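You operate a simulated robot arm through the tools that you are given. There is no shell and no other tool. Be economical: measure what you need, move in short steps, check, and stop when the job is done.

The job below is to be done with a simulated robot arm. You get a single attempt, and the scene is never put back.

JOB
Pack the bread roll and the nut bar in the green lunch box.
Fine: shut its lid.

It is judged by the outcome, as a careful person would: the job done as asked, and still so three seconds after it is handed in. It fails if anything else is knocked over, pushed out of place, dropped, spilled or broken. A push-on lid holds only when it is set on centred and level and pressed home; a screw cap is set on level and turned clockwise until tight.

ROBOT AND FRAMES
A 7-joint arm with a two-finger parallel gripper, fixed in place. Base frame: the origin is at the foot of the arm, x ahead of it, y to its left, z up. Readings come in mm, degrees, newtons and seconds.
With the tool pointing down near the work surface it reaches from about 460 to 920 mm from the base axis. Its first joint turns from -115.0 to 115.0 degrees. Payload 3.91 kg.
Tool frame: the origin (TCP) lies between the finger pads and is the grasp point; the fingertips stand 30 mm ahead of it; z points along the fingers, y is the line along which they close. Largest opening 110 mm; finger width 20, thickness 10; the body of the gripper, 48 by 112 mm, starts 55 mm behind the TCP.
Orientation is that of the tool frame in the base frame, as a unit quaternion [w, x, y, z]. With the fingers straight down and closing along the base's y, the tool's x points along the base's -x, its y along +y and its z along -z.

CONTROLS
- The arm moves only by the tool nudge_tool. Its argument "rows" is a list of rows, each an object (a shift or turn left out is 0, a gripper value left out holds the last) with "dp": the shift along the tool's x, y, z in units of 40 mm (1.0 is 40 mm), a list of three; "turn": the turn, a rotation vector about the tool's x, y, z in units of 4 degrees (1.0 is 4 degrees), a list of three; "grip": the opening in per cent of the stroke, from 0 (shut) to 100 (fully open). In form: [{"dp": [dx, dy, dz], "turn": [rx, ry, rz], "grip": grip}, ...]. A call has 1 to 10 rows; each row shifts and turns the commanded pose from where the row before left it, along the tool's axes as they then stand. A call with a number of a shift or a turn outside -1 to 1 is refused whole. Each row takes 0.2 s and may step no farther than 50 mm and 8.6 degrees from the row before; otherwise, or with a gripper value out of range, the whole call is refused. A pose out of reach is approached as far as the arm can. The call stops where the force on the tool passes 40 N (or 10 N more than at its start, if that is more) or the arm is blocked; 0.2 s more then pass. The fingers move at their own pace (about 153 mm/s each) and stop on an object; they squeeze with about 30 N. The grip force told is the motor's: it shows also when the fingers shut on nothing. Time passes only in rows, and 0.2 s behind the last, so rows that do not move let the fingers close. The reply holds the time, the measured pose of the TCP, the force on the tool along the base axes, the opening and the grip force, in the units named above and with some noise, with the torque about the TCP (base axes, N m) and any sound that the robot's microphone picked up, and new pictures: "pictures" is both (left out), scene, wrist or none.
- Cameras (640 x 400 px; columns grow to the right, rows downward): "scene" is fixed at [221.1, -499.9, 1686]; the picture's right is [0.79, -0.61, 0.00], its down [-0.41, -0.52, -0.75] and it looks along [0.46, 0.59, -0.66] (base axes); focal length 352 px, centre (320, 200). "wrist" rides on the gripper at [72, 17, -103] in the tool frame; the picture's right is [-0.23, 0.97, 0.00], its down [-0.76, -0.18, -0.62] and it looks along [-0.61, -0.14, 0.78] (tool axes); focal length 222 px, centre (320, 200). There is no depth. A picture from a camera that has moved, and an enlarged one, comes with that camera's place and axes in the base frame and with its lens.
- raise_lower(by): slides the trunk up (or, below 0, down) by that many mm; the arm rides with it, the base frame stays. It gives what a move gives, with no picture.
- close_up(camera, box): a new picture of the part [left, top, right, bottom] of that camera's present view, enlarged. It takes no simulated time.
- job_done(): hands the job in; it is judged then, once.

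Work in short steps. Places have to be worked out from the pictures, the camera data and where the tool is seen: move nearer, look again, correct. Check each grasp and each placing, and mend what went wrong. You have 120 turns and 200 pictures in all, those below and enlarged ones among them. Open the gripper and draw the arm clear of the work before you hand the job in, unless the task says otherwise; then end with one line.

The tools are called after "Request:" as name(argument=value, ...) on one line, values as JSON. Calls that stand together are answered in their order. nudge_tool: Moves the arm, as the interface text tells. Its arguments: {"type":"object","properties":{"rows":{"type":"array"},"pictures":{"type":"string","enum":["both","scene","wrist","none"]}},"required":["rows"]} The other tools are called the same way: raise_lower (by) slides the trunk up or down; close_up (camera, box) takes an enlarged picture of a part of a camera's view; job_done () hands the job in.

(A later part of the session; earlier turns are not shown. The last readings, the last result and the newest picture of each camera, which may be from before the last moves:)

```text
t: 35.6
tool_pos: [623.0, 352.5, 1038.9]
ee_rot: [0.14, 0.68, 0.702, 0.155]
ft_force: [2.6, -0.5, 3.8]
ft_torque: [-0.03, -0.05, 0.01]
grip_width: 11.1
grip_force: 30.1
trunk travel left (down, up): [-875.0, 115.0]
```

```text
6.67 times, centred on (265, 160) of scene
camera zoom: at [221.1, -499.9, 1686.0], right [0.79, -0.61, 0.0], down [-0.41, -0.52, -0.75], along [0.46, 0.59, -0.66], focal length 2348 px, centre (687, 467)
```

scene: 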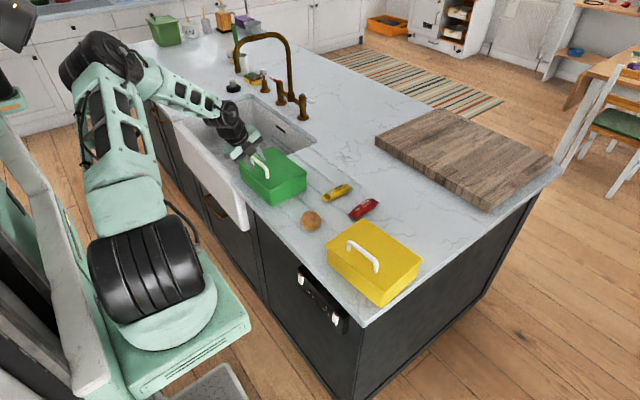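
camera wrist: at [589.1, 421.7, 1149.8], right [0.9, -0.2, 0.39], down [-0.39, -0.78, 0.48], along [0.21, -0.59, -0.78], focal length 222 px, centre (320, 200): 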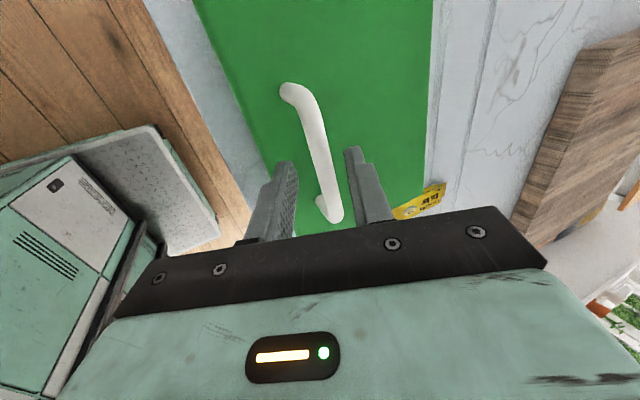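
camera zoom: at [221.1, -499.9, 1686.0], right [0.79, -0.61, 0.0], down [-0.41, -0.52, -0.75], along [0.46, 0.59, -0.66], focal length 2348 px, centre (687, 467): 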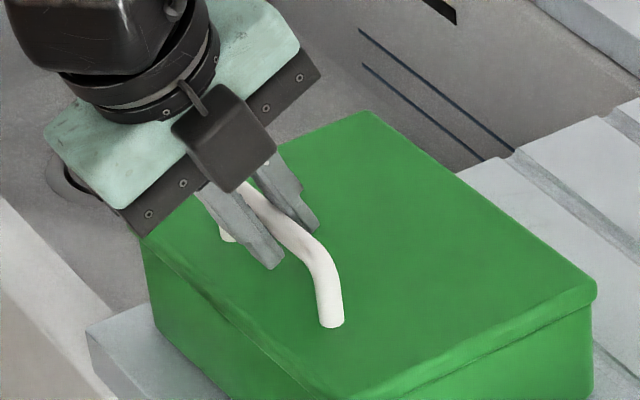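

Good grip. Now I turn the tool and lid together about the hinge (assumed at x≈754, z≈985), 20° first.

Request:
nudge_tool(rows=[{"dp": [0, 0.185, -0.164], "turn": [1, 0, 0]}, {"dp": [0, 0.185, -0.164], "turn": [1, 0, 0]}, {"dp": [0, 0.185, -0.164], "turn": [1, 0, 0]}, {"dp": [0, 0.185, -0.164], "turn": [1, 0, 0]}, {"dp": [0, 0.185, -0.164], "turn": [1, 0, 0]}, {}], pictures="none")

Request:
close_up(camera="scene", box=[230, 120, 330, 210])

```text
t: 37.0
tool_pos: [650.1, 354.3, 1080.5]
ee_rot: [0.019, 0.694, 0.719, 0.031]
ft_force: [0.0, 0.7, -0.5]
ft_torque: [-0.2, 0.01, 0.04]
grip_width: 11.2
grip_force: 30.0
trunk travel left (down, up): [-875.0, 115.0]
```

```text
4.44 times, centred on (280, 165) of scene
camera zoom: at [221.1, -499.9, 1686.0], right [0.79, -0.61, 0.0], down [-0.41, -0.52, -0.75], along [0.46, 0.59, -0.66], focal length 1565 px, centre (498, 356)
```

zoom: 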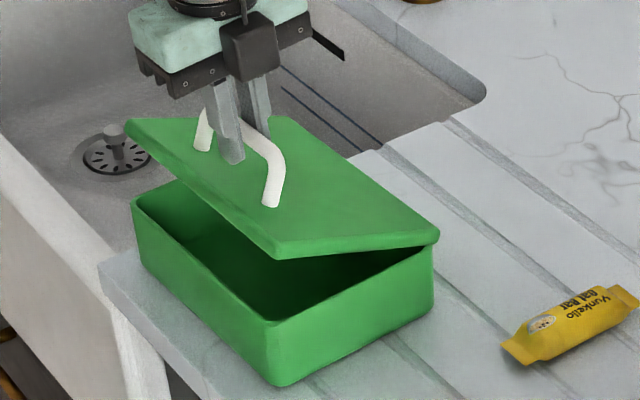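

The lid opens cleanly and the box isn't moving. Next 32°.

Request:
nudge_tool(rows=[{"dp": [0, 0.185, -0.164], "turn": [1, 0, 0]}, {"dp": [0, 0.185, -0.164], "turn": [1, 0, 0]}, {"dp": [0, 0.185, -0.164], "turn": [1, 0, 0]}, {"dp": [0, 0.185, -0.164], "turn": [1, 0, 0]}, {"dp": [0, 0.185, -0.164], "turn": [1, 0, 0]}, {"dp": [0, 0.185, -0.164], "turn": [1, 0, 0]}, {"dp": [0, 0.185, -0.164], "turn": [1, 0, 0]}, {"dp": [0, 0.185, -0.164], "turn": [1, 0, 0]}, {}], pictures="none")

Request:
close_up(camera="scene", box=[230, 110, 330, 210])

```text
t: 39.0
tool_pos: [688.2, 332.9, 1123.8]
ee_rot: [-0.172, 0.673, 0.7, -0.168]
ft_force: [0.8, -0.5, -2.1]
ft_torque: [-0.18, 0.01, 0.07]
grip_width: 11.2
grip_force: 29.6
out of reach, approached as far as the arm can: row 7, 8
trunk travel left (down, up): [-875.0, 115.0]
```

```text
4.00 times, centred on (280, 160) of scene
camera zoom: at [221.1, -499.9, 1686.0], right [0.79, -0.61, 0.0], down [-0.41, -0.52, -0.75], along [0.46, 0.59, -0.66], focal length 1408 px, centre (480, 360)
```

zoom: 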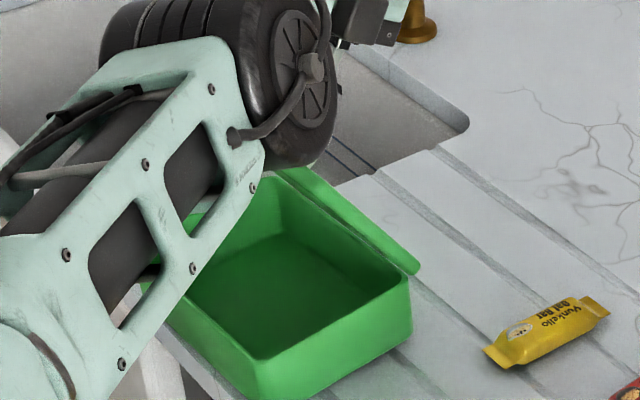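

The arm hit a reach limit and the box shifted. I'll take full pictures without moving.

Request:
close_up(camera="scene", box=[0, 0, 640, 400])

Request:
close_up(camera="wrist", box=[0, 0, 640, 400])

```text
1.00 times, centred on (320, 200) of scene (not enlarged: the box is as wide or as high as the picture)
camera zoom: at [221.1, -499.9, 1686.0], right [0.79, -0.61, 0.0], down [-0.41, -0.52, -0.75], along [0.46, 0.59, -0.66], focal length 352 px, centre (320, 200)
```

zoom: 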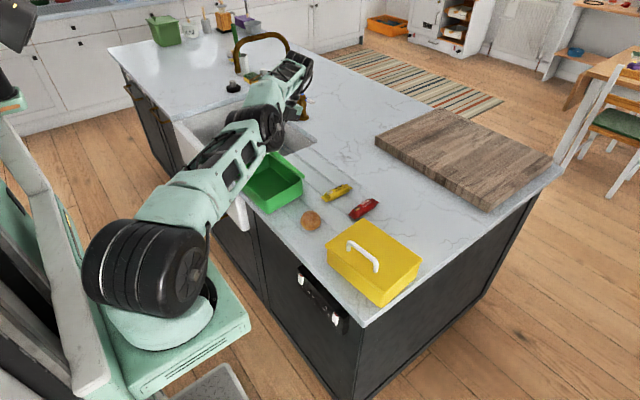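

```text
1.00 times, centred on (320, 200) of wrist (not enlarged: the box is as wide or as high as the picture)
camera zoom: at [748.3, 406.8, 1209.5], right [0.87, -0.19, -0.46], down [0.16, -0.77, 0.62], along [-0.47, -0.61, -0.63], focal length 222 px, centre (320, 200)
```

zoom: 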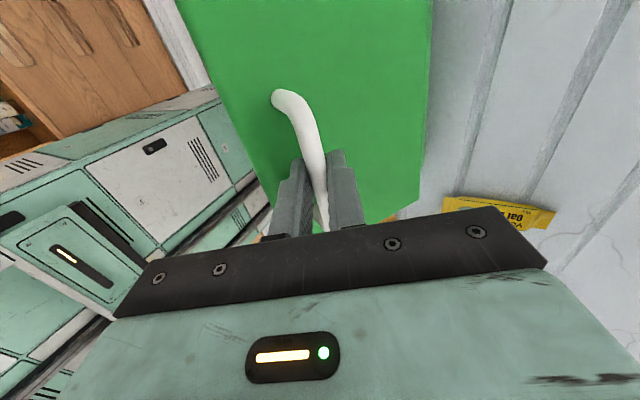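

The lid is about 52° open and the arm stopped 27 mm short, so it dragged the box slightly. I'll sync the command to the measured pose, loosen to 15 mm so the bar rests on the -x finger, slide slightly deeper, and rotate the tool back to vertical around the bar.

Request:
nudge_tool(rows=[{"dp": [-0.55, -0.62, 0.27]}, {"grip": 14}, {"dp": [0, 0, 0.25]}, {"dp": [0, -0.02, 0], "turn": [-1, 0, 0]}, {"dp": [0, -0.02, 0], "turn": [-1, 0, 0]}, {"dp": [0, -0.02, 0], "turn": [-1, 0, 0]}, {}])

```text
t: 40.6
tool_pos: [707.8, 354.1, 1116.8]
ee_rot: [-0.1, 0.686, 0.714, -0.094]
ft_force: [0.8, 0.7, 0.4]
ft_torque: [0.0, -0.02, 0.01]
grip_width: 15.3
grip_force: 0.2
out of reach, approached as far as the arm can: row 1, 3, 4, 5, 6
trunk travel left (down, up): [-875.0, 115.0]
camera wrist: at [749.5, 427.2, 1213.3], right [0.94, -0.19, -0.27], down [0.03, -0.77, 0.64], along [-0.33, -0.61, -0.72], focal length 222 px, centre (320, 200)
```

scene: 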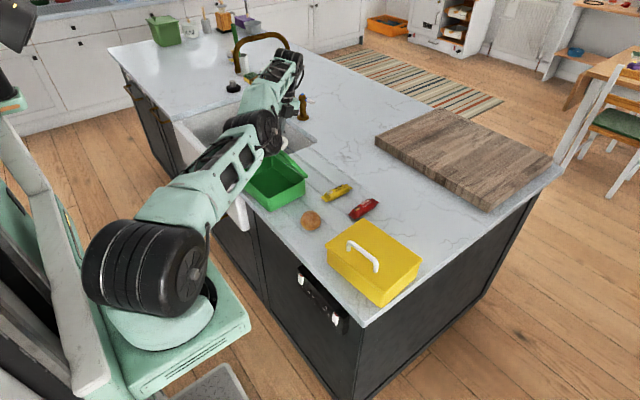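
wrist: 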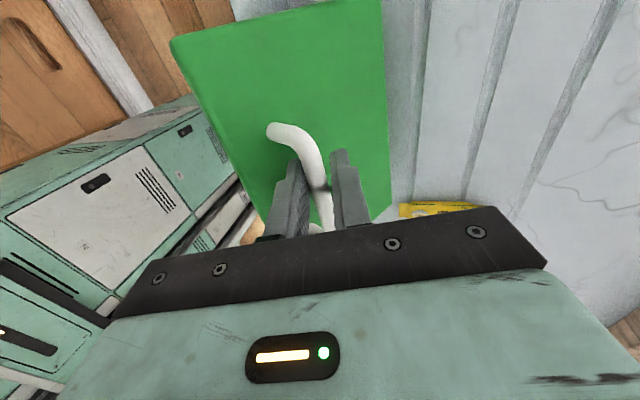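

The bar is still caged and the lid steeper. I'll finish rotating the tool to vertical and see where it lands.

Request:
nudge_tool(rows=[{"turn": [-1, 0, 0]}, {"turn": [-1, 0, 0]}, {"turn": [-1, 0, 0]}, {"turn": [-1, 0, 0]}, {}])

```text
t: 41.8
tool_pos: [739.2, 383.6, 1119.3]
ee_rot: [-0.005, 0.694, 0.719, 0.007]
ft_force: [0.3, -0.3, -0.1]
ft_torque: [0.0, -0.01, 0.02]
grip_width: 16.1
grip_force: 1.1
out of reach, approached as far as the arm can: row 1, 2, 3, 4
trunk travel left (down, up): [-875.0, 115.0]
camera wrist: at [753.2, 455.1, 1223.5], right [0.98, -0.19, 0.0], down [-0.15, -0.78, 0.61], along [-0.12, -0.6, -0.79], focal length 222 px, centre (320, 200)
```

scene: 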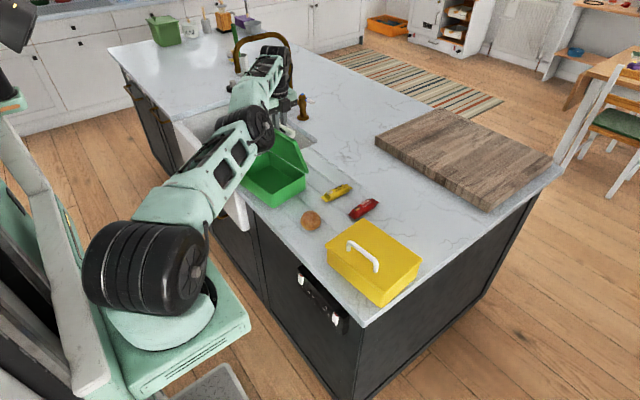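
wrist: 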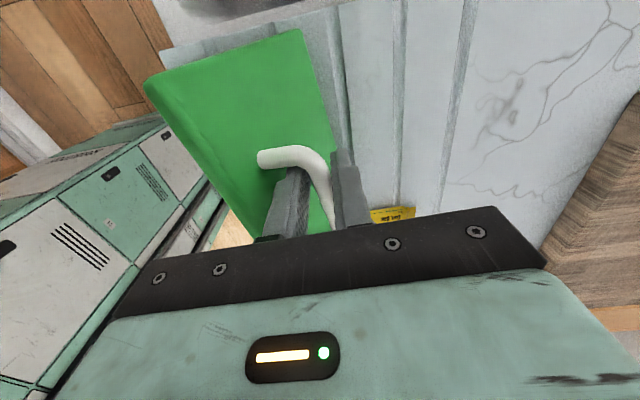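

The lid now looks nearly upright with the bar still in the cage. Close-up to measure.

Request:
close_up(camera="scene", box=[230, 100, 330, 220])

Request:
close_up(camera="wrist", box=[140, 0, 440, 240])

```text
3.33 times, centred on (280, 160) of scene
camera zoom: at [221.1, -499.9, 1686.0], right [0.79, -0.61, 0.0], down [-0.41, -0.52, -0.75], along [0.46, 0.59, -0.66], focal length 1174 px, centre (453, 333)
```

zoom: 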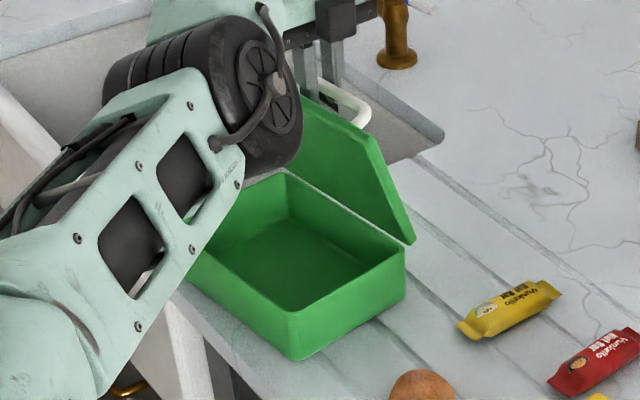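

```text
1.67 times, centred on (290, 120) of wrist
camera zoom: at [753.2, 455.1, 1223.5], right [0.98, -0.19, 0.0], down [-0.15, -0.78, 0.61], along [-0.12, -0.6, -0.79], focal length 370 px, centre (370, 333)
```

zoom: 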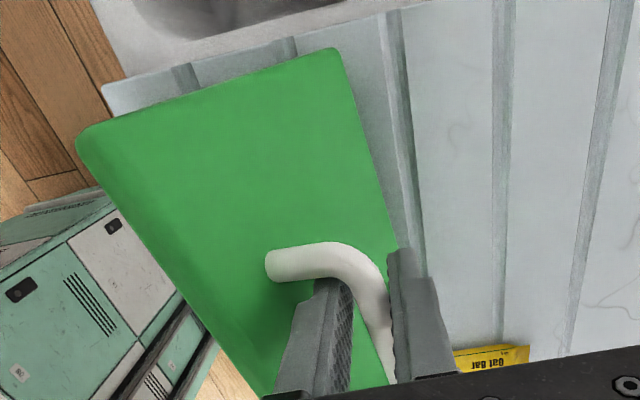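

The lid is about 80° open. I'll nudge +x by 10 mm to see how the arm responds.

Request:
nudge_tool(rows=[{"dp": [0, 0.25, 0]}, {}], pictures="none")

Request:
close_up(camera="scene", box=[230, 100, 330, 220])

```text
t: 42.4
tool_pos: [745.0, 378.9, 1118.5]
ee_rot: [-0.005, 0.695, 0.719, 0.006]
ft_force: [0.2, -0.7, 0.5]
ft_torque: [-0.01, 0.01, 0.04]
grip_width: 15.2
grip_force: 0.0
out of reach, approached as far as the arm can: row 1
trunk travel left (down, up): [-875.0, 115.0]
```

```text
3.33 times, centred on (280, 160) of scene
camera zoom: at [221.1, -499.9, 1686.0], right [0.79, -0.61, 0.0], down [-0.41, -0.52, -0.75], along [0.46, 0.59, -0.66], focal length 1174 px, centre (453, 333)
```

zoom: 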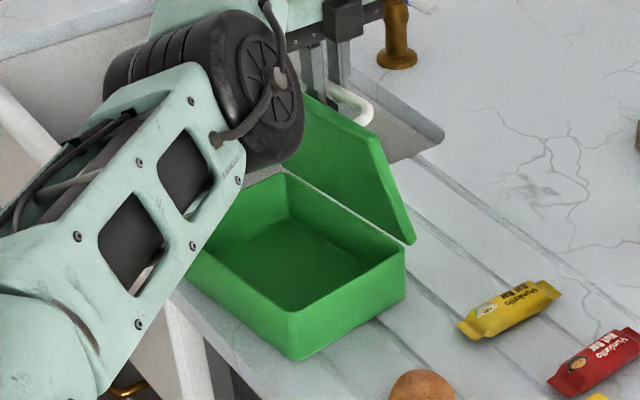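

The arm moves outward well. I'll keep pushing the bar +x in steps to take the lid past vertical.

Request:
nudge_tool(rows=[{"dp": [0, 0.3, 0]}, {"dp": [0, 0.3, 0]}, {"dp": [0, 0.3, 0]}, {}], pictures="none")

Request:
close_up(camera="scene", box=[230, 100, 330, 220])

```text
t: 43.4
tool_pos: [758.0, 366.4, 1117.9]
ee_rot: [-0.005, 0.695, 0.719, 0.006]
ft_force: [0.1, -0.1, 0.0]
ft_torque: [-0.01, -0.01, 0.06]
grip_width: 15.6
grip_force: 0.1
out of reach, approached as far as the arm can: row 1, 2, 3
trunk travel left (down, up): [-875.0, 115.0]
```

```text
3.33 times, centred on (280, 160) of scene
camera zoom: at [221.1, -499.9, 1686.0], right [0.79, -0.61, 0.0], down [-0.41, -0.52, -0.75], along [0.46, 0.59, -0.66], focal length 1174 px, centre (453, 333)
```

zoom: 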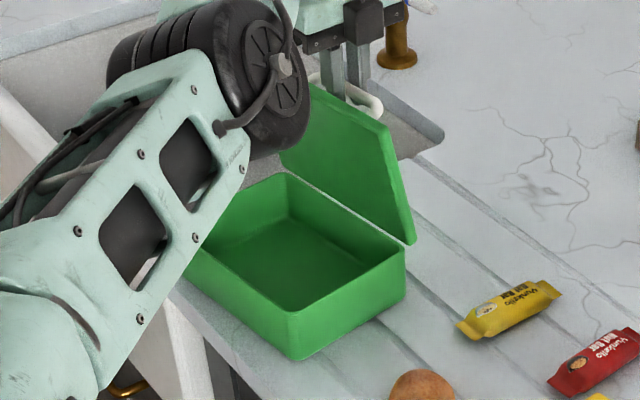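

Progressing, with the box still. Continuing.

Request:
nudge_tool(rows=[{"dp": [0, 0.3, 0.03]}, {"dp": [0, 0.3, 0.04]}, {"dp": [0, 0.3, 0.05]}, {"dp": [0, 0.3, 0.06]}, {}], pictures="wrist")

Request:
close_up(camera="scene", box=[230, 100, 330, 220])

```text
t: 44.6
tool_pos: [776.5, 343.1, 1107.2]
ee_rot: [-0.005, 0.694, 0.72, 0.007]
ft_force: [-0.3, 0.4, -0.7]
ft_torque: [-0.02, 0.01, 0.02]
grip_width: 15.4
grip_force: 0.1
out of reach, approached as far as the arm can: row 1, 2, 3, 4
trunk travel left (down, up): [-875.0, 115.0]
camera wrist: at [789.9, 415.0, 1211.6], right [0.98, -0.19, 0.0], down [-0.15, -0.78, 0.61], along [-0.12, -0.6, -0.79], focal length 222 px, centre (320, 200)
```

wrist: 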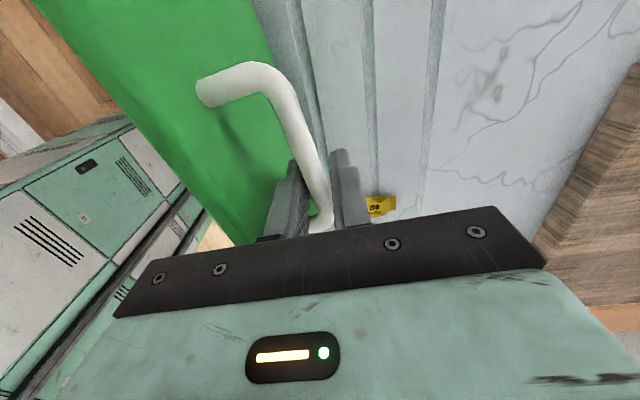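

```text
3.33 times, centred on (280, 160) of scene
camera zoom: at [221.1, -499.9, 1686.0], right [0.79, -0.61, 0.0], down [-0.41, -0.52, -0.75], along [0.46, 0.59, -0.66], focal length 1174 px, centre (453, 333)
```

zoom: 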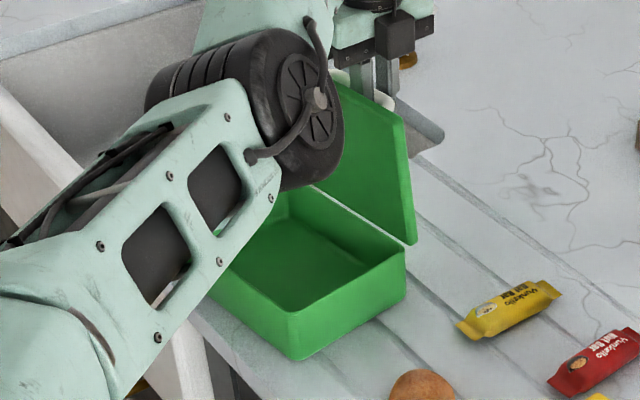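

The arm is at its outer radius limit for this height (~849 mm). Raising the trunk should extend it. I'll raise 20 mm, since the bar is deep in the fingers, and compensate the tool downward.

Request:
raise_lower(by=18)

Request:
nudge_tool(rows=[{"dp": [0, 0, 0.25]}, {"dp": [0, 0.0, 0.2]}, {}], pictures="none")

Request:
close_up(camera="scene", box=[230, 100, 330, 220])

```text
t: 45.2
tool_pos: [776.0, 343.8, 1125.3]
ee_rot: [-0.005, 0.695, 0.719, 0.006]
ft_force: [0.3, 0.0, -0.5]
ft_torque: [0.02, 0.05, 0.0]
grip_width: 15.5
grip_force: 0.1
trunk travel left (down, up): [-893.0, 97.0]
```

```text
t: 46.0
tool_pos: [775.2, 343.8, 1106.7]
ee_rot: [-0.006, 0.695, 0.719, 0.006]
ft_force: [0.0, 0.2, 0.4]
ft_torque: [0.0, 0.01, 0.01]
grip_width: 15.4
grip_force: 0.0
trunk travel left (down, up): [-893.0, 97.0]
```

```text
3.33 times, centred on (280, 160) of scene
camera zoom: at [221.1, -499.9, 1686.0], right [0.79, -0.61, 0.0], down [-0.41, -0.52, -0.75], along [0.46, 0.59, -0.66], focal length 1174 px, centre (453, 333)
```

zoom: 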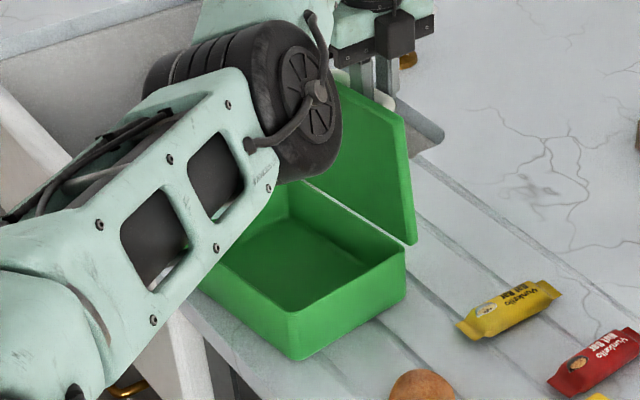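

That works, and the command is now in sync. I'll repeat and push another ~15 mm in +x.

Request:
raise_lower(by=20)

Request:
nudge_tool(rows=[{"dp": [0.05, 0.0, 0.3]}, {"dp": [0.05, 0.2, 0.25]}, {"dp": [0, 0.25, 0.03]}, {}], pictures="none")

Request:
raise_lower(by=20)

Request:
nudge_tool(rows=[{"dp": [0.05, 0.0, 0.3]}, {"dp": [0.05, 0.2, 0.27]}, {"dp": [0, 0.25, 0.07]}, {}], pictures="wrist")

Request:
close_up(camera="scene", box=[230, 100, 330, 220])

```text
t: 46.7
tool_pos: [775.7, 343.3, 1127.0]
ee_rot: [-0.005, 0.694, 0.719, 0.006]
ft_force: [0.2, 0.0, -0.6]
ft_torque: [-0.02, 0.03, 0.01]
grip_width: 15.4
grip_force: 0.1
trunk travel left (down, up): [-913.0, 77.0]
```

```text
t: 47.7
tool_pos: [781.0, 337.8, 1104.7]
ee_rot: [-0.005, 0.695, 0.719, 0.006]
ft_force: [-0.9, -1.0, -0.8]
ft_torque: [0.02, 0.0, 0.01]
grip_width: 15.4
grip_force: 0.1
out of reach, approached as far as the arm can: row 2, 3
trunk travel left (down, up): [-913.0, 77.0]
```

```text
t: 48.4
tool_pos: [781.1, 338.7, 1125.8]
ee_rot: [-0.005, 0.694, 0.72, 0.006]
ft_force: [-0.4, -0.1, 0.1]
ft_torque: [0.01, -0.01, 0.02]
grip_width: 15.6
grip_force: 0.0
trunk travel left (down, up): [-933.0, 57.0]
```

```text
t: 49.4
tool_pos: [783.2, 334.1, 1105.2]
ee_rot: [-0.006, 0.694, 0.72, 0.006]
ft_force: [0.2, -0.2, -0.3]
ft_torque: [-0.01, -0.03, 0.01]
grip_width: 15.5
grip_force: 0.1
out of reach, approached as far as the arm can: row 2, 3
trunk travel left (down, up): [-933.0, 57.0]
camera wrist: at [796.5, 405.0, 1209.4], right [0.98, -0.19, 0.0], down [-0.15, -0.78, 0.61], along [-0.12, -0.6, -0.79], focal length 222 px, centre (320, 200)
```

wrist: 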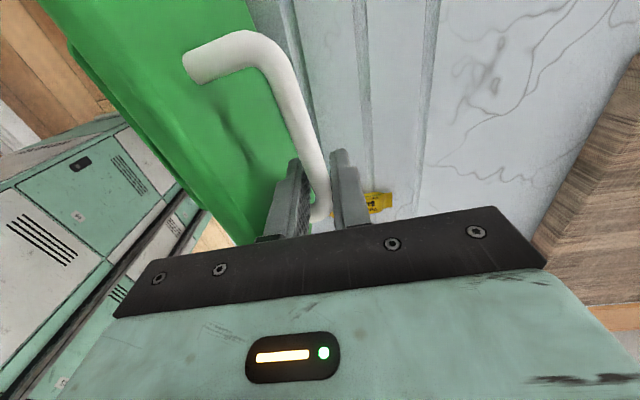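

```text
3.33 times, centred on (280, 160) of scene
camera zoom: at [221.1, -499.9, 1686.0], right [0.79, -0.61, 0.0], down [-0.41, -0.52, -0.75], along [0.46, 0.59, -0.66], focal length 1174 px, centre (453, 333)
```

zoom: 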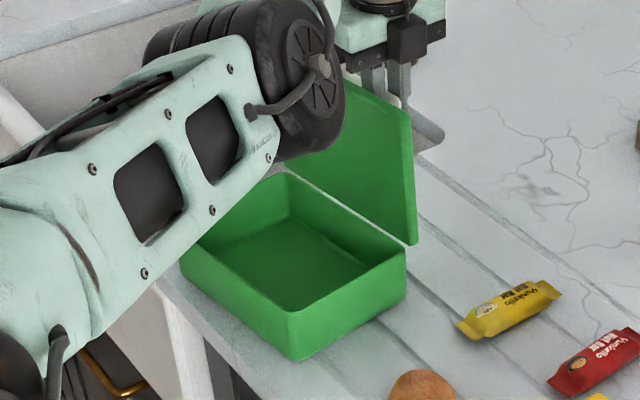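

Radius is capped at 850 mm, and the lid is at ~88°. Tilting the tool outward a little (-12°) will let the tips reach further. I'll resync with a tiny trunk move first.

Request:
raise_lower(by=2)

Request:
nudge_tool(rows=[{"turn": [-1, 0, 0]}, {"turn": [-1, 0, 0]}, {"turn": [-1, 0, 0]}, {"dp": [0.15, 0.2, 0.0]}, {"dp": [0.1, 0.2, 0.05]}, {}], pictures="wrist")

Request:
close_up(camera="scene", box=[230, 100, 330, 220])

```text
t: 49.9
tool_pos: [782.3, 333.7, 1107.0]
ee_rot: [-0.005, 0.695, 0.719, 0.006]
ft_force: [0.7, 0.3, 0.8]
ft_torque: [-0.01, 0.01, 0.01]
grip_width: 15.4
grip_force: 0.0
trunk travel left (down, up): [-935.0, 55.0]
```

```text
t: 51.3
tool_pos: [808.5, 355.8, 1106.3]
ee_rot: [0.068, 0.691, 0.715, 0.081]
ft_force: [-0.1, 1.3, 3.1]
ft_torque: [-0.06, 0.32, 0.09]
grip_width: 15.3
grip_force: 0.0
out of reach, approached as far as the arm can: row 1, 2, 3, 4, 5
trunk travel left (down, up): [-935.0, 55.0]
camera wrist: at [799.6, 425.8, 1211.7], right [0.96, -0.2, 0.2], down [-0.28, -0.78, 0.56], along [0.05, -0.59, -0.8], focal length 222 px, centre (320, 200)
```

wrist: 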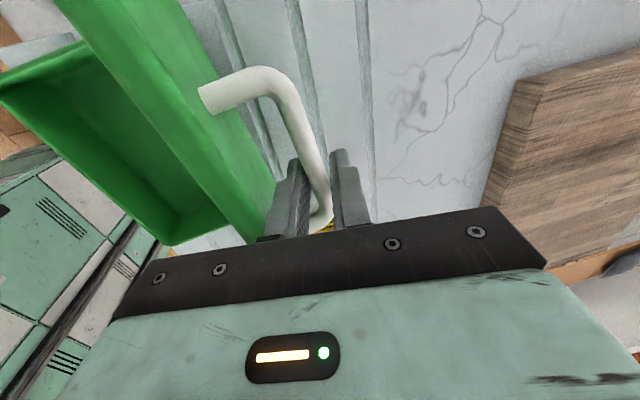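

```text
3.33 times, centred on (280, 160) of scene
camera zoom: at [221.1, -499.9, 1686.0], right [0.79, -0.61, 0.0], down [-0.41, -0.52, -0.75], along [0.46, 0.59, -0.66], focal length 1174 px, centre (453, 333)
```

zoom: 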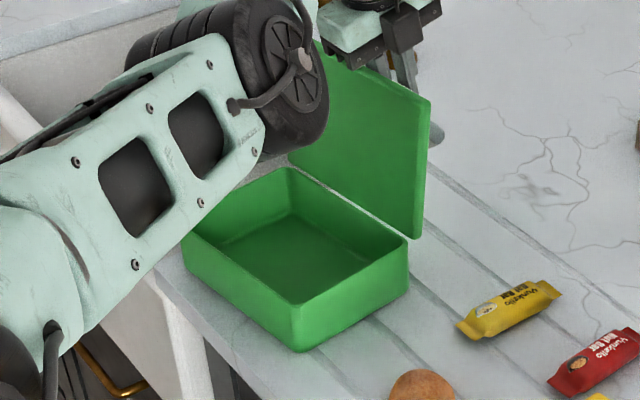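

The lid is now slightly past vertical. I'll lift the tool straight off the bar by raising the trunk slowly, with the fingers only as open as they are.

Request:
raise_lower(by=50)

Request:
close_up(camera="scene", box=[230, 100, 330, 220])

Request:
close_up(camera="wrist", box=[0, 0, 640, 400])

```text
t: 52.2
tool_pos: [808.3, 354.3, 1154.3]
ee_rot: [0.067, 0.692, 0.715, 0.08]
ft_force: [-0.3, -0.1, -0.4]
ft_torque: [-0.03, 0.01, -0.03]
grip_width: 15.5
grip_force: 0.1
trunk travel left (down, up): [-985.0, 5.0]
```

```text
3.33 times, centred on (280, 160) of scene
camera zoom: at [221.1, -499.9, 1686.0], right [0.79, -0.61, 0.0], down [-0.41, -0.52, -0.75], along [0.46, 0.59, -0.66], focal length 1174 px, centre (453, 333)
```

zoom: 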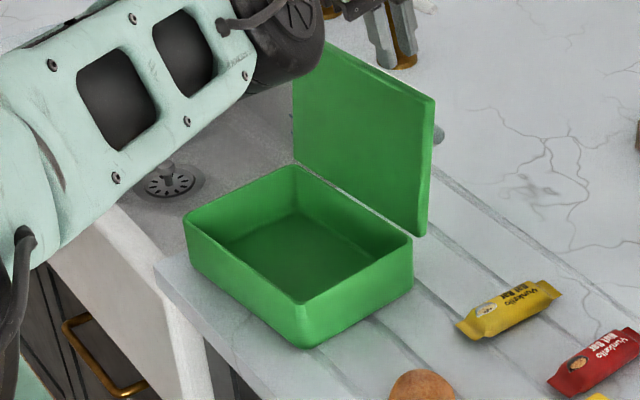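

```text
1.00 times, centred on (320, 200) of wrist (not enlarged: the box is as wide or as high as the picture)
camera zoom: at [799.9, 425.4, 1261.0], right [0.96, -0.2, 0.2], down [-0.28, -0.78, 0.56], along [0.05, -0.59, -0.8], focal length 222 px, centre (320, 200)
```

zoom: 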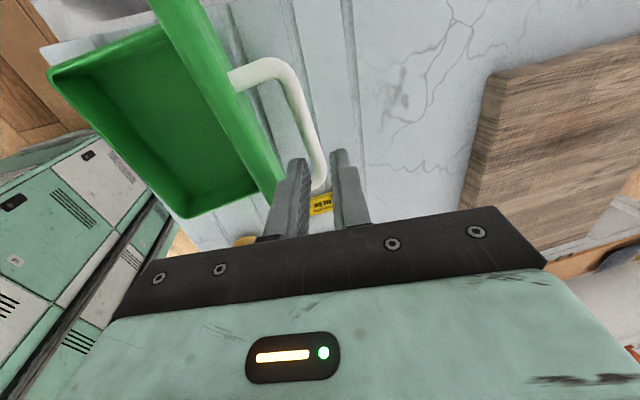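

The lid stands open on its own. I'll retract upward clear of the lid, then move toward the roll.

Request:
nudge_tool(rows=[{"dp": [0, 0, -0.75]}, {"dp": [0, 0, -0.75]}, {"dp": [-0.5, 0, -0.5]}, {}])

```text
t: 53.2
tool_pos: [812.9, 349.6, 1233.4]
ee_rot: [0.067, 0.691, 0.715, 0.079]
ft_force: [0.6, 0.1, 0.8]
ft_torque: [0.02, 0.02, 0.02]
grip_width: 15.7
grip_force: 0.0
out of reach, approached as far as the arm can: row 1, 2, 3
trunk travel left (down, up): [-985.0, 5.0]
camera wrist: at [804.9, 421.2, 1339.8], right [0.96, -0.2, 0.2], down [-0.28, -0.78, 0.56], along [0.04, -0.59, -0.8], focal length 222 px, centre (320, 200)
```

scene: 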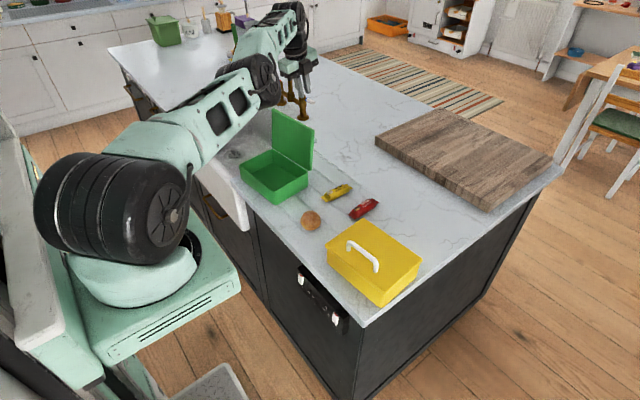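
wrist: 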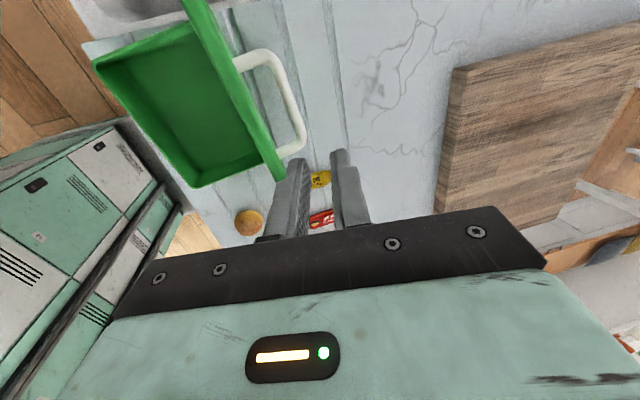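

The lid stays open and the tool is clear. I'll resync, level the tool, and move over the roll area at height.

Request:
raise_lower(by=-3)

Request:
nudge_tool(rows=[{"dp": [-0.9, 0, 0], "turn": [1, 0, 0]}, {"dp": [-0.9, 0, 0], "turn": [1, 0, 0]}, {"dp": [-0.9, 0, 0], "turn": [1, 0, 0]}, {"dp": [-0.8, -0.7, 0]}, {"dp": [-0.8, -0.7, 0]}, {"dp": [-0.8, -0.7, 0]}, {"dp": [-0.8, -0.7, 0]}, {}])

```text
t: 53.8
tool_pos: [812.6, 349.4, 1231.4]
ee_rot: [0.067, 0.691, 0.715, 0.08]
ft_force: [0.0, 0.0, -0.4]
ft_torque: [-0.01, 0.03, -0.01]
grip_width: 15.6
grip_force: 0.2
trunk travel left (down, up): [-982.0, 8.0]
```

```text
t: 55.5
tool_pos: [860.0, 215.2, 1232.4]
ee_rot: [-0.005, 0.695, 0.719, 0.003]
ft_force: [-0.2, 0.2, 0.4]
ft_torque: [0.07, -0.01, -0.01]
grip_width: 15.2
grip_force: 0.1
out of reach, approached as far as the arm can: row 1, 2, 3, 4, 5, 6, 7
trunk travel left (down, up): [-982.0, 8.0]
camera wrist: at [872.9, 287.5, 1337.6], right [0.98, -0.19, -0.01], down [-0.15, -0.78, 0.61], along [-0.12, -0.6, -0.79], focal length 222 px, centre (320, 200)
```

scene: 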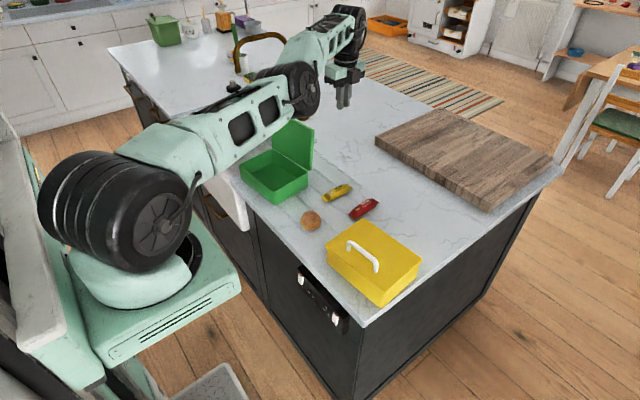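
wrist: 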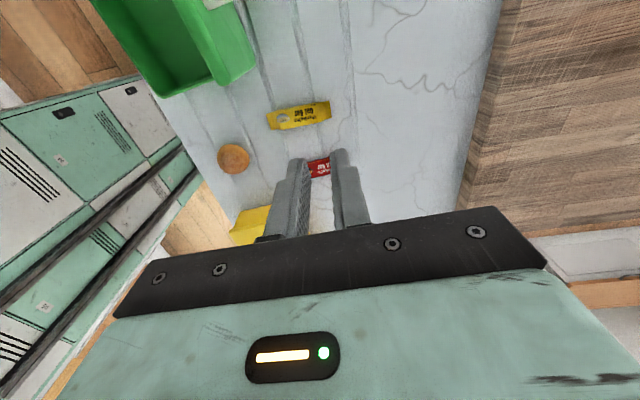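

The arm is in an awkward elbow-low configuration and can't fold inward. I'll resync and yaw the tool back to its original heading up here, well clear of everything, to see whether it unwinds.

Request:
raise_lower(by=3)

Request:
nudge_tool(rows=[{"turn": [0, 0, -1]}, {"turn": [0, 0, -1]}, {"turn": [0, 0, -1]}, {"turn": [0, 0, -1]}, {"turn": [0, 0, -1]}, {"turn": [0, 0, -1]}, {"turn": [0, 0, -1]}, {"turn": [0, 0, -1]}, {"turn": [0, 0, -1]}, {"turn": [0, 0, -1]}], pictures="none")

Request:
nudge_tool(rows=[{"turn": [0, 0, -1]}, {"turn": [0, 0, -1]}, {"turn": [0, 0, -1]}, {"turn": [0, 0, -1]}, {"turn": [0, 0, -1]}, {"turn": [0, 0, -1]}, {"turn": [0, 0, -1]}, {"turn": [0, 0, -1]}, {"turn": [0, 0, -1]}, {"turn": [0, 0, -1]}], pictures="scene")

```text
t: 56.1
tool_pos: [858.8, 215.1, 1236.4]
ee_rot: [-0.005, 0.695, 0.719, 0.004]
ft_force: [0.3, -0.5, -0.3]
ft_torque: [0.01, 0.01, 0.02]
grip_width: 15.4
grip_force: 0.1
trunk travel left (down, up): [-985.0, 5.0]
```

```text
t: 58.3
tool_pos: [859.7, 216.3, 1236.2]
ee_rot: [-0.004, 0.406, 0.914, 0.005]
ft_force: [-0.9, -0.2, -0.4]
ft_torque: [0.0, -0.01, 0.0]
grip_width: 15.4
grip_force: 0.0
trunk travel left (down, up): [-985.0, 5.0]
```

```text
t: 60.5
tool_pos: [858.4, 214.8, 1236.1]
ee_rot: [-0.002, 0.07, 0.998, 0.008]
ft_force: [0.5, 0.8, 0.2]
ft_torque: [0.03, 0.0, -0.03]
grip_width: 15.5
grip_force: 0.0
trunk travel left (down, up): [-985.0, 5.0]
```

scene: 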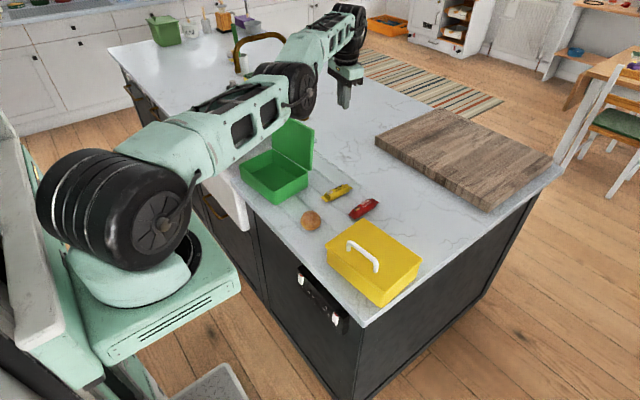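

Yaw is nearly back. Now a small inward test move.

Request:
nudge_tool(rows=[{"dp": [0.5, -0.3, 0], "turn": [0, 0, -1]}, {"dp": [0.5, -0.3, 0], "turn": [0, 0, -1]}, {"dp": [0.5, -0.3, 0]}, {}], pictures="scene")

```text
t: 61.5
tool_pos: [857.1, 217.3, 1238.6]
ee_rot: [-0.002, -0.001, 1.0, 0.006]
ft_force: [-0.3, -0.3, -0.6]
ft_torque: [0.01, 0.0, 0.0]
grip_width: 15.4
grip_force: 0.0
out of reach, approached as far as the arm can: row 1, 2, 3
trunk travel left (down, up): [-985.0, 5.0]
```

scene: 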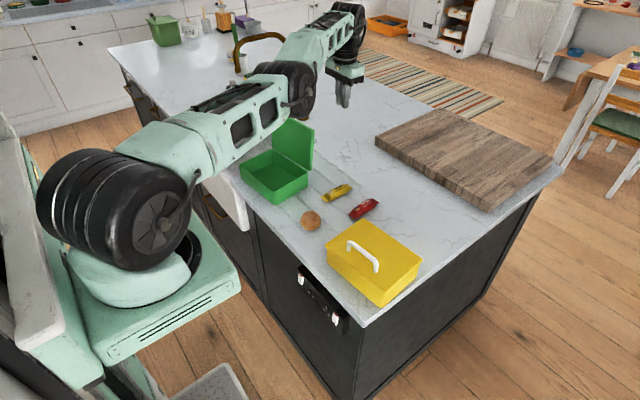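

The arm looks fully straightened, a singular pose. I'll try to break out by stretching outward, then lowering the wrist and coming in, still high above everything.

Request:
nudge_tool(rows=[{"dp": [-1, 0.2, 0]}, {"dp": [-1, 0.2, 0]}, {"dp": [-1, 0.2, 0]}, {"dp": [1, -0.2, 0]}, {"dp": [1, -0.2, 0]}, {"dp": [1, -0.2, 0]}, {"dp": [1, -0.2, 0]}, {"dp": [1, -0.2, 0]}, {"dp": [1, -0.2, 0]}, {}], pictures="scene")

```text
t: 63.7
tool_pos: [839.1, 249.4, 1244.4]
ee_rot: [-0.002, -0.001, 1.0, 0.006]
ft_force: [-1.1, 0.0, 1.1]
ft_torque: [0.01, 0.0, 0.02]
grip_width: 15.3
grip_force: 0.1
out of reach, approached as far as the arm can: row 1, 2, 3, 4, 5, 6, 7, 8, 9
trunk travel left (down, up): [-985.0, 5.0]
```

scene: 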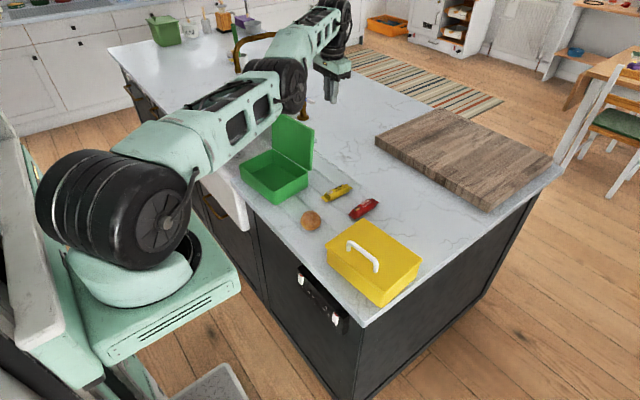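

Still pinned: the elbow is bent the wrong way at its limit. I'll stretch well outward along the arm's azimuth at this safe height to straighten it, then look.

Request:
raise_lower(by=-2)

Request:
nudge_tool(rows=[{"dp": [-0.9, 0.27, 0]}, {"dp": [-0.9, 0.27, 0]}, {"dp": [-0.9, 0.27, 0]}, {"dp": [-0.9, 0.27, 0]}, {"dp": [-0.9, 0.27, 0]}, {"dp": [-0.9, 0.27, 0]}, {}], pictures="scene")

```text
t: 64.2
tool_pos: [838.8, 249.3, 1242.6]
ee_rot: [-0.001, 0.0, 1.0, 0.006]
ft_force: [0.6, -0.7, 1.0]
ft_torque: [0.02, 0.0, 0.01]
grip_width: 15.4
grip_force: 0.1
trunk travel left (down, up): [-983.0, 7.0]
```

```text
t: 65.8
tool_pos: [848.5, 239.4, 1240.2]
ee_rot: [-0.001, 0.0, 1.0, 0.006]
ft_force: [-0.6, -0.2, 0.2]
ft_torque: [-0.01, -0.01, -0.01]
grip_width: 15.2
grip_force: 0.0
out of reach, approached as far as the arm can: row 1, 2, 3, 4, 5, 6
trunk travel left (down, up): [-983.0, 7.0]
```

scene: 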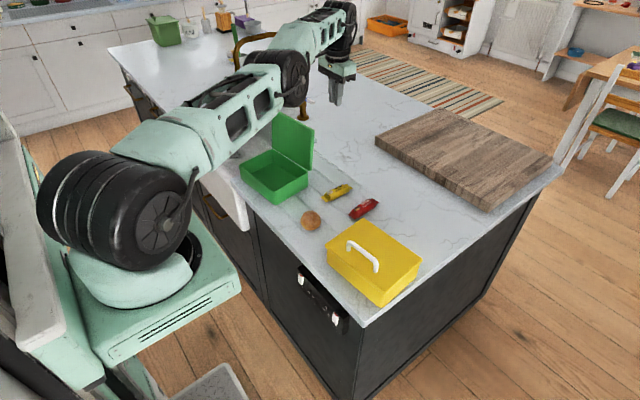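

It's fully stretched, so in and out are both singular. A downward-plus-inward command should flex the elbow the right way. I'll resync and try that.

Request:
raise_lower(by=2)

Request:
nudge_tool(rows=[{"dp": [0, 0, 0.6]}, {"dp": [0.3, -0.1, 0.6]}, {"dp": [0.5, -0.15, 0.2]}, {"dp": [0.5, -0.15, 0]}, {}], pictures="scene")

```text
t: 66.3
tool_pos: [848.0, 238.6, 1242.9]
ee_rot: [-0.001, 0.0, 1.0, 0.006]
ft_force: [0.8, 0.0, -1.0]
ft_torque: [0.02, -0.01, -0.02]
grip_width: 15.4
grip_force: 0.1
trunk travel left (down, up): [-985.0, 5.0]
```

```text
t: 67.5
tool_pos: [844.8, 242.1, 1190.9]
ee_rot: [-0.003, 0.0, 1.0, 0.006]
ft_force: [-1.2, -0.1, 0.3]
ft_torque: [0.01, 0.01, -0.01]
grip_width: 15.6
grip_force: 0.0
out of reach, approached as far as the arm can: row 2, 3, 4
trunk travel left (down, up): [-985.0, 5.0]
```

scene: 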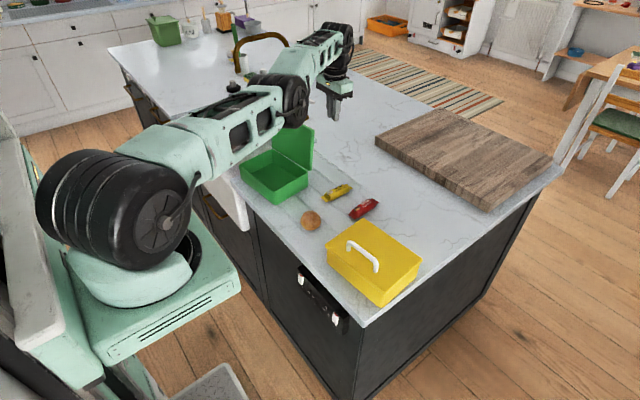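

No flex that way. Trying up-plus-inward.

Request:
raise_lower(by=2)

Request:
nudge_tool(rows=[{"dp": [0, 0, -0.8]}, {"dp": [0, 0, -0.8]}, {"dp": [0.3, -0.1, -0.9]}, {"dp": [0.5, -0.15, -0.8]}, {"dp": [0.5, -0.15, -0.8]}, {"dp": [0.8, -0.2, -0.5]}, {"dp": [0.8, -0.2, -0.5]}, {}], pictures="scene")

```text
t: 68.0
tool_pos: [844.1, 242.8, 1192.3]
ee_rot: [-0.002, 0.0, 1.0, 0.006]
ft_force: [-0.1, 0.5, 0.4]
ft_torque: [-0.01, -0.02, 0.01]
grip_width: 15.2
grip_force: 0.1
trunk travel left (down, up): [-987.0, 3.0]
```

```text
t: 69.8
tool_pos: [801.5, 252.4, 1416.8]
ee_rot: [-0.004, 0.0, 1.0, 0.006]
ft_force: [-1.1, 0.2, -0.7]
ft_torque: [0.0, 0.01, 0.0]
grip_width: 15.3
grip_force: 0.0
out of reach, approached as far as the arm can: row 3, 4, 5, 6, 7
trunk travel left (down, up): [-987.0, 3.0]
```

scene: 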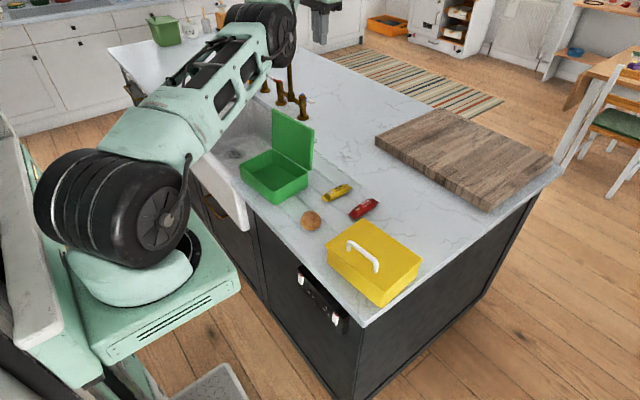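

I'll keep driving the command up here toward the original start pose. It's well clear, so the solver may find the folded configuration.

Request:
nudge_tool(rows=[{"dp": [0.9, 0, 0.1]}, {"dp": [0.9, 0, 0.1]}, {"dp": [0.9, 0, 0.1]}, {"dp": [0.9, 0, 0.1]}, {"dp": [0.9, 0, 0.1]}, {"dp": [0.9, 0, 0.1]}, {"dp": [0.9, 0, 0.1]}, {"dp": [0.9, 0, 0.1]}, {}], pictures="scene")

```text
t: 71.8
tool_pos: [670.3, 387.3, 1456.9]
ee_rot: [-0.002, 0.0, 1.0, 0.004]
ft_force: [-0.1, 0.3, 0.1]
ft_torque: [0.01, 0.03, 0.0]
grip_width: 15.2
grip_force: 0.0
out of reach, approached as far as the arm can: row 1, 2, 3, 4, 5, 6, 7, 8
trunk travel left (down, up): [-987.0, 3.0]
```

scene: 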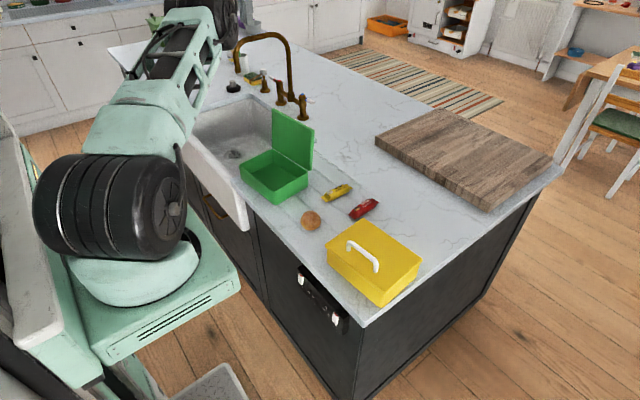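

The arm is high and stretched. Commanding straight down from here at constant radius should force the elbow to flex the right way (stopping at z≈1250, above the lid).

Request:
raise_lower(by=-2)

Request:
nudge_tool(rows=[{"dp": [0, 0, 0.6]}, {"dp": [0, 0, 0.6]}, {"dp": [0, 0, 0.6]}, {"dp": [0, 0, 0.6]}, {"dp": [0, 0, 0.6]}, {"dp": [0, 0, 0.6]}, {"dp": [0, 0, 0.6]}, {}], pictures="scene")

```text
t: 72.3
tool_pos: [670.9, 386.5, 1455.7]
ee_rot: [-0.003, 0.0, 1.0, 0.004]
ft_force: [0.3, 0.3, -0.2]
ft_torque: [0.0, 0.01, 0.0]
grip_width: 15.5
grip_force: 0.1
trunk travel left (down, up): [-985.0, 5.0]
```

```text
t: 74.2
tool_pos: [693.9, 417.4, 1297.2]
ee_rot: [-0.004, -0.001, 1.0, 0.006]
ft_force: [0.1, 0.2, 0.6]
ft_torque: [-0.03, 0.02, 0.01]
grip_width: 15.6
grip_force: 0.0
out of reach, approached as far as the arm can: row 1, 2, 3, 4, 5, 6, 7
trunk travel left (down, up): [-985.0, 5.0]
```

scene: 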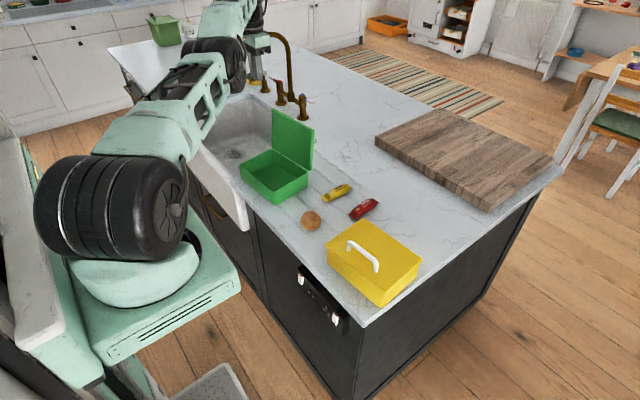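

Radius here is smaller for this height than before, so the elbow may have flexed. I'll resync and test an inward move.

Request:
raise_lower(by=2)

Request:
nudge_tool(rows=[{"dp": [0.5, -0.3, 0]}, {"dp": [0.5, -0.3, 0]}, {"dp": [0.5, -0.3, 0]}, {}], pictures="none")

Request:
nudge_tool(rows=[{"dp": [0, -0.8, 0]}, {"dp": [0, -0.8, 0]}, {"dp": [0, -0.8, 0]}, {"dp": [0, -0.8, 0]}, {"dp": [0, -0.8, 0]}, {}])

```text
t: 74.7
tool_pos: [694.0, 417.1, 1300.1]
ee_rot: [-0.004, 0.001, 1.0, 0.004]
ft_force: [-0.4, -0.2, 0.0]
ft_torque: [0.05, 0.02, -0.03]
grip_width: 15.3
grip_force: 0.1
trunk travel left (down, up): [-987.0, 3.0]
```

```text
t: 75.7
tool_pos: [676.2, 430.2, 1308.0]
ee_rot: [-0.004, -0.001, 1.0, 0.002]
ft_force: [-0.5, 0.9, -0.8]
ft_torque: [-0.01, 0.03, -0.02]
grip_width: 15.2
grip_force: 0.0
out of reach, approached as far as the arm can: row 1, 2, 3
trunk travel left (down, up): [-987.0, 3.0]
```

```text
t: 77.1
tool_pos: [754.5, 347.9, 1326.5]
ee_rot: [-0.005, 0.0, 1.0, 0.004]
ft_force: [0.7, -0.1, -0.5]
ft_torque: [0.01, 0.04, -0.03]
grip_width: 15.5
grip_force: 0.1
out of reach, approached as far as the arm can: row 1, 2, 3, 4, 5
trunk travel left (down, up): [-987.0, 3.0]
camera wrist: at [683.0, 364.4, 1431.0], right [0.23, 0.97, 0.0], down [0.77, -0.18, 0.61], along [0.6, -0.14, -0.79], focal length 222 px, centre (320, 200)
```

scene: 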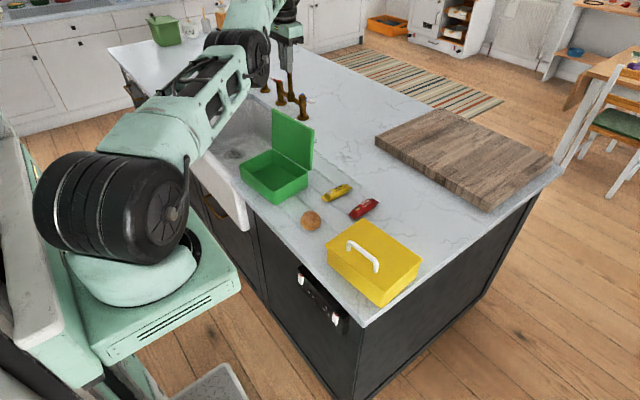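
wrist: 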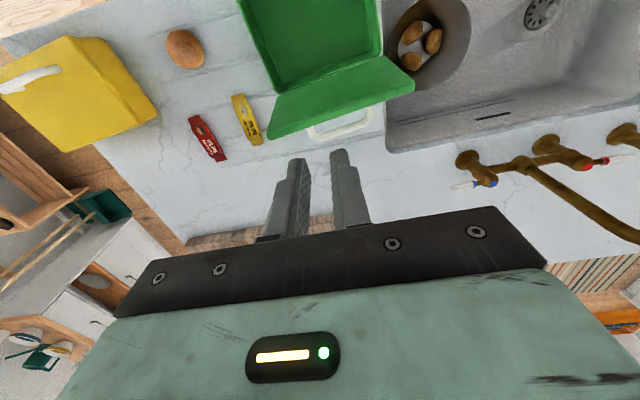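

I need to learn which joint is limiting. I'll resync and tilt the tool ±20° at this height to see which way frees it.

Request:
raise_lower(by=-2)

Request:
nudge_tool(rows=[{"turn": [0, -1, 0]}, {"turn": [0, -1, 0]}, {"turn": [0, -1, 0]}, {"turn": [0, -1, 0]}, {"turn": [0, -1, 0]}, {"dp": [0.6, 0, 0]}, {"dp": [0.6, 0, 0]}, {}], pictures="scene")

```text
t: 77.6
tool_pos: [755.6, 347.7, 1324.5]
ee_rot: [-0.005, 0.001, 1.0, 0.004]
ft_force: [-0.7, -0.2, 0.2]
ft_torque: [-0.01, 0.03, 0.0]
grip_width: 15.2
grip_force: 0.0
trunk travel left (down, up): [-985.0, 5.0]
```

```text
t: 79.4
tool_pos: [768.8, 408.0, 1322.1]
ee_rot: [0.167, 0.0, 0.986, 0.002]
ft_force: [0.7, -0.4, -0.7]
ft_torque: [0.03, 0.01, 0.06]
grip_width: 15.4
grip_force: 0.0
out of reach, approached as far as the arm can: row 1, 2, 3, 4, 5, 6, 7
trunk travel left (down, up): [-985.0, 5.0]
```

scene: 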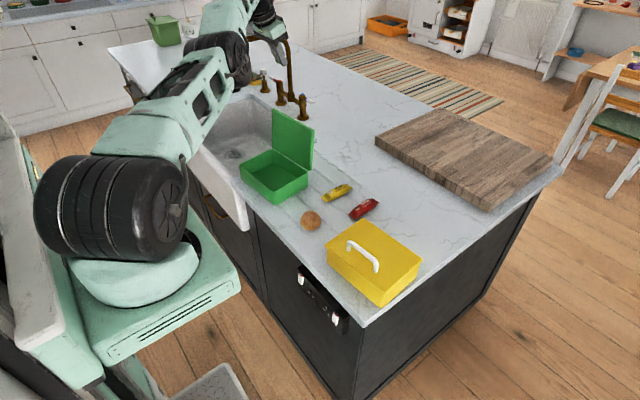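

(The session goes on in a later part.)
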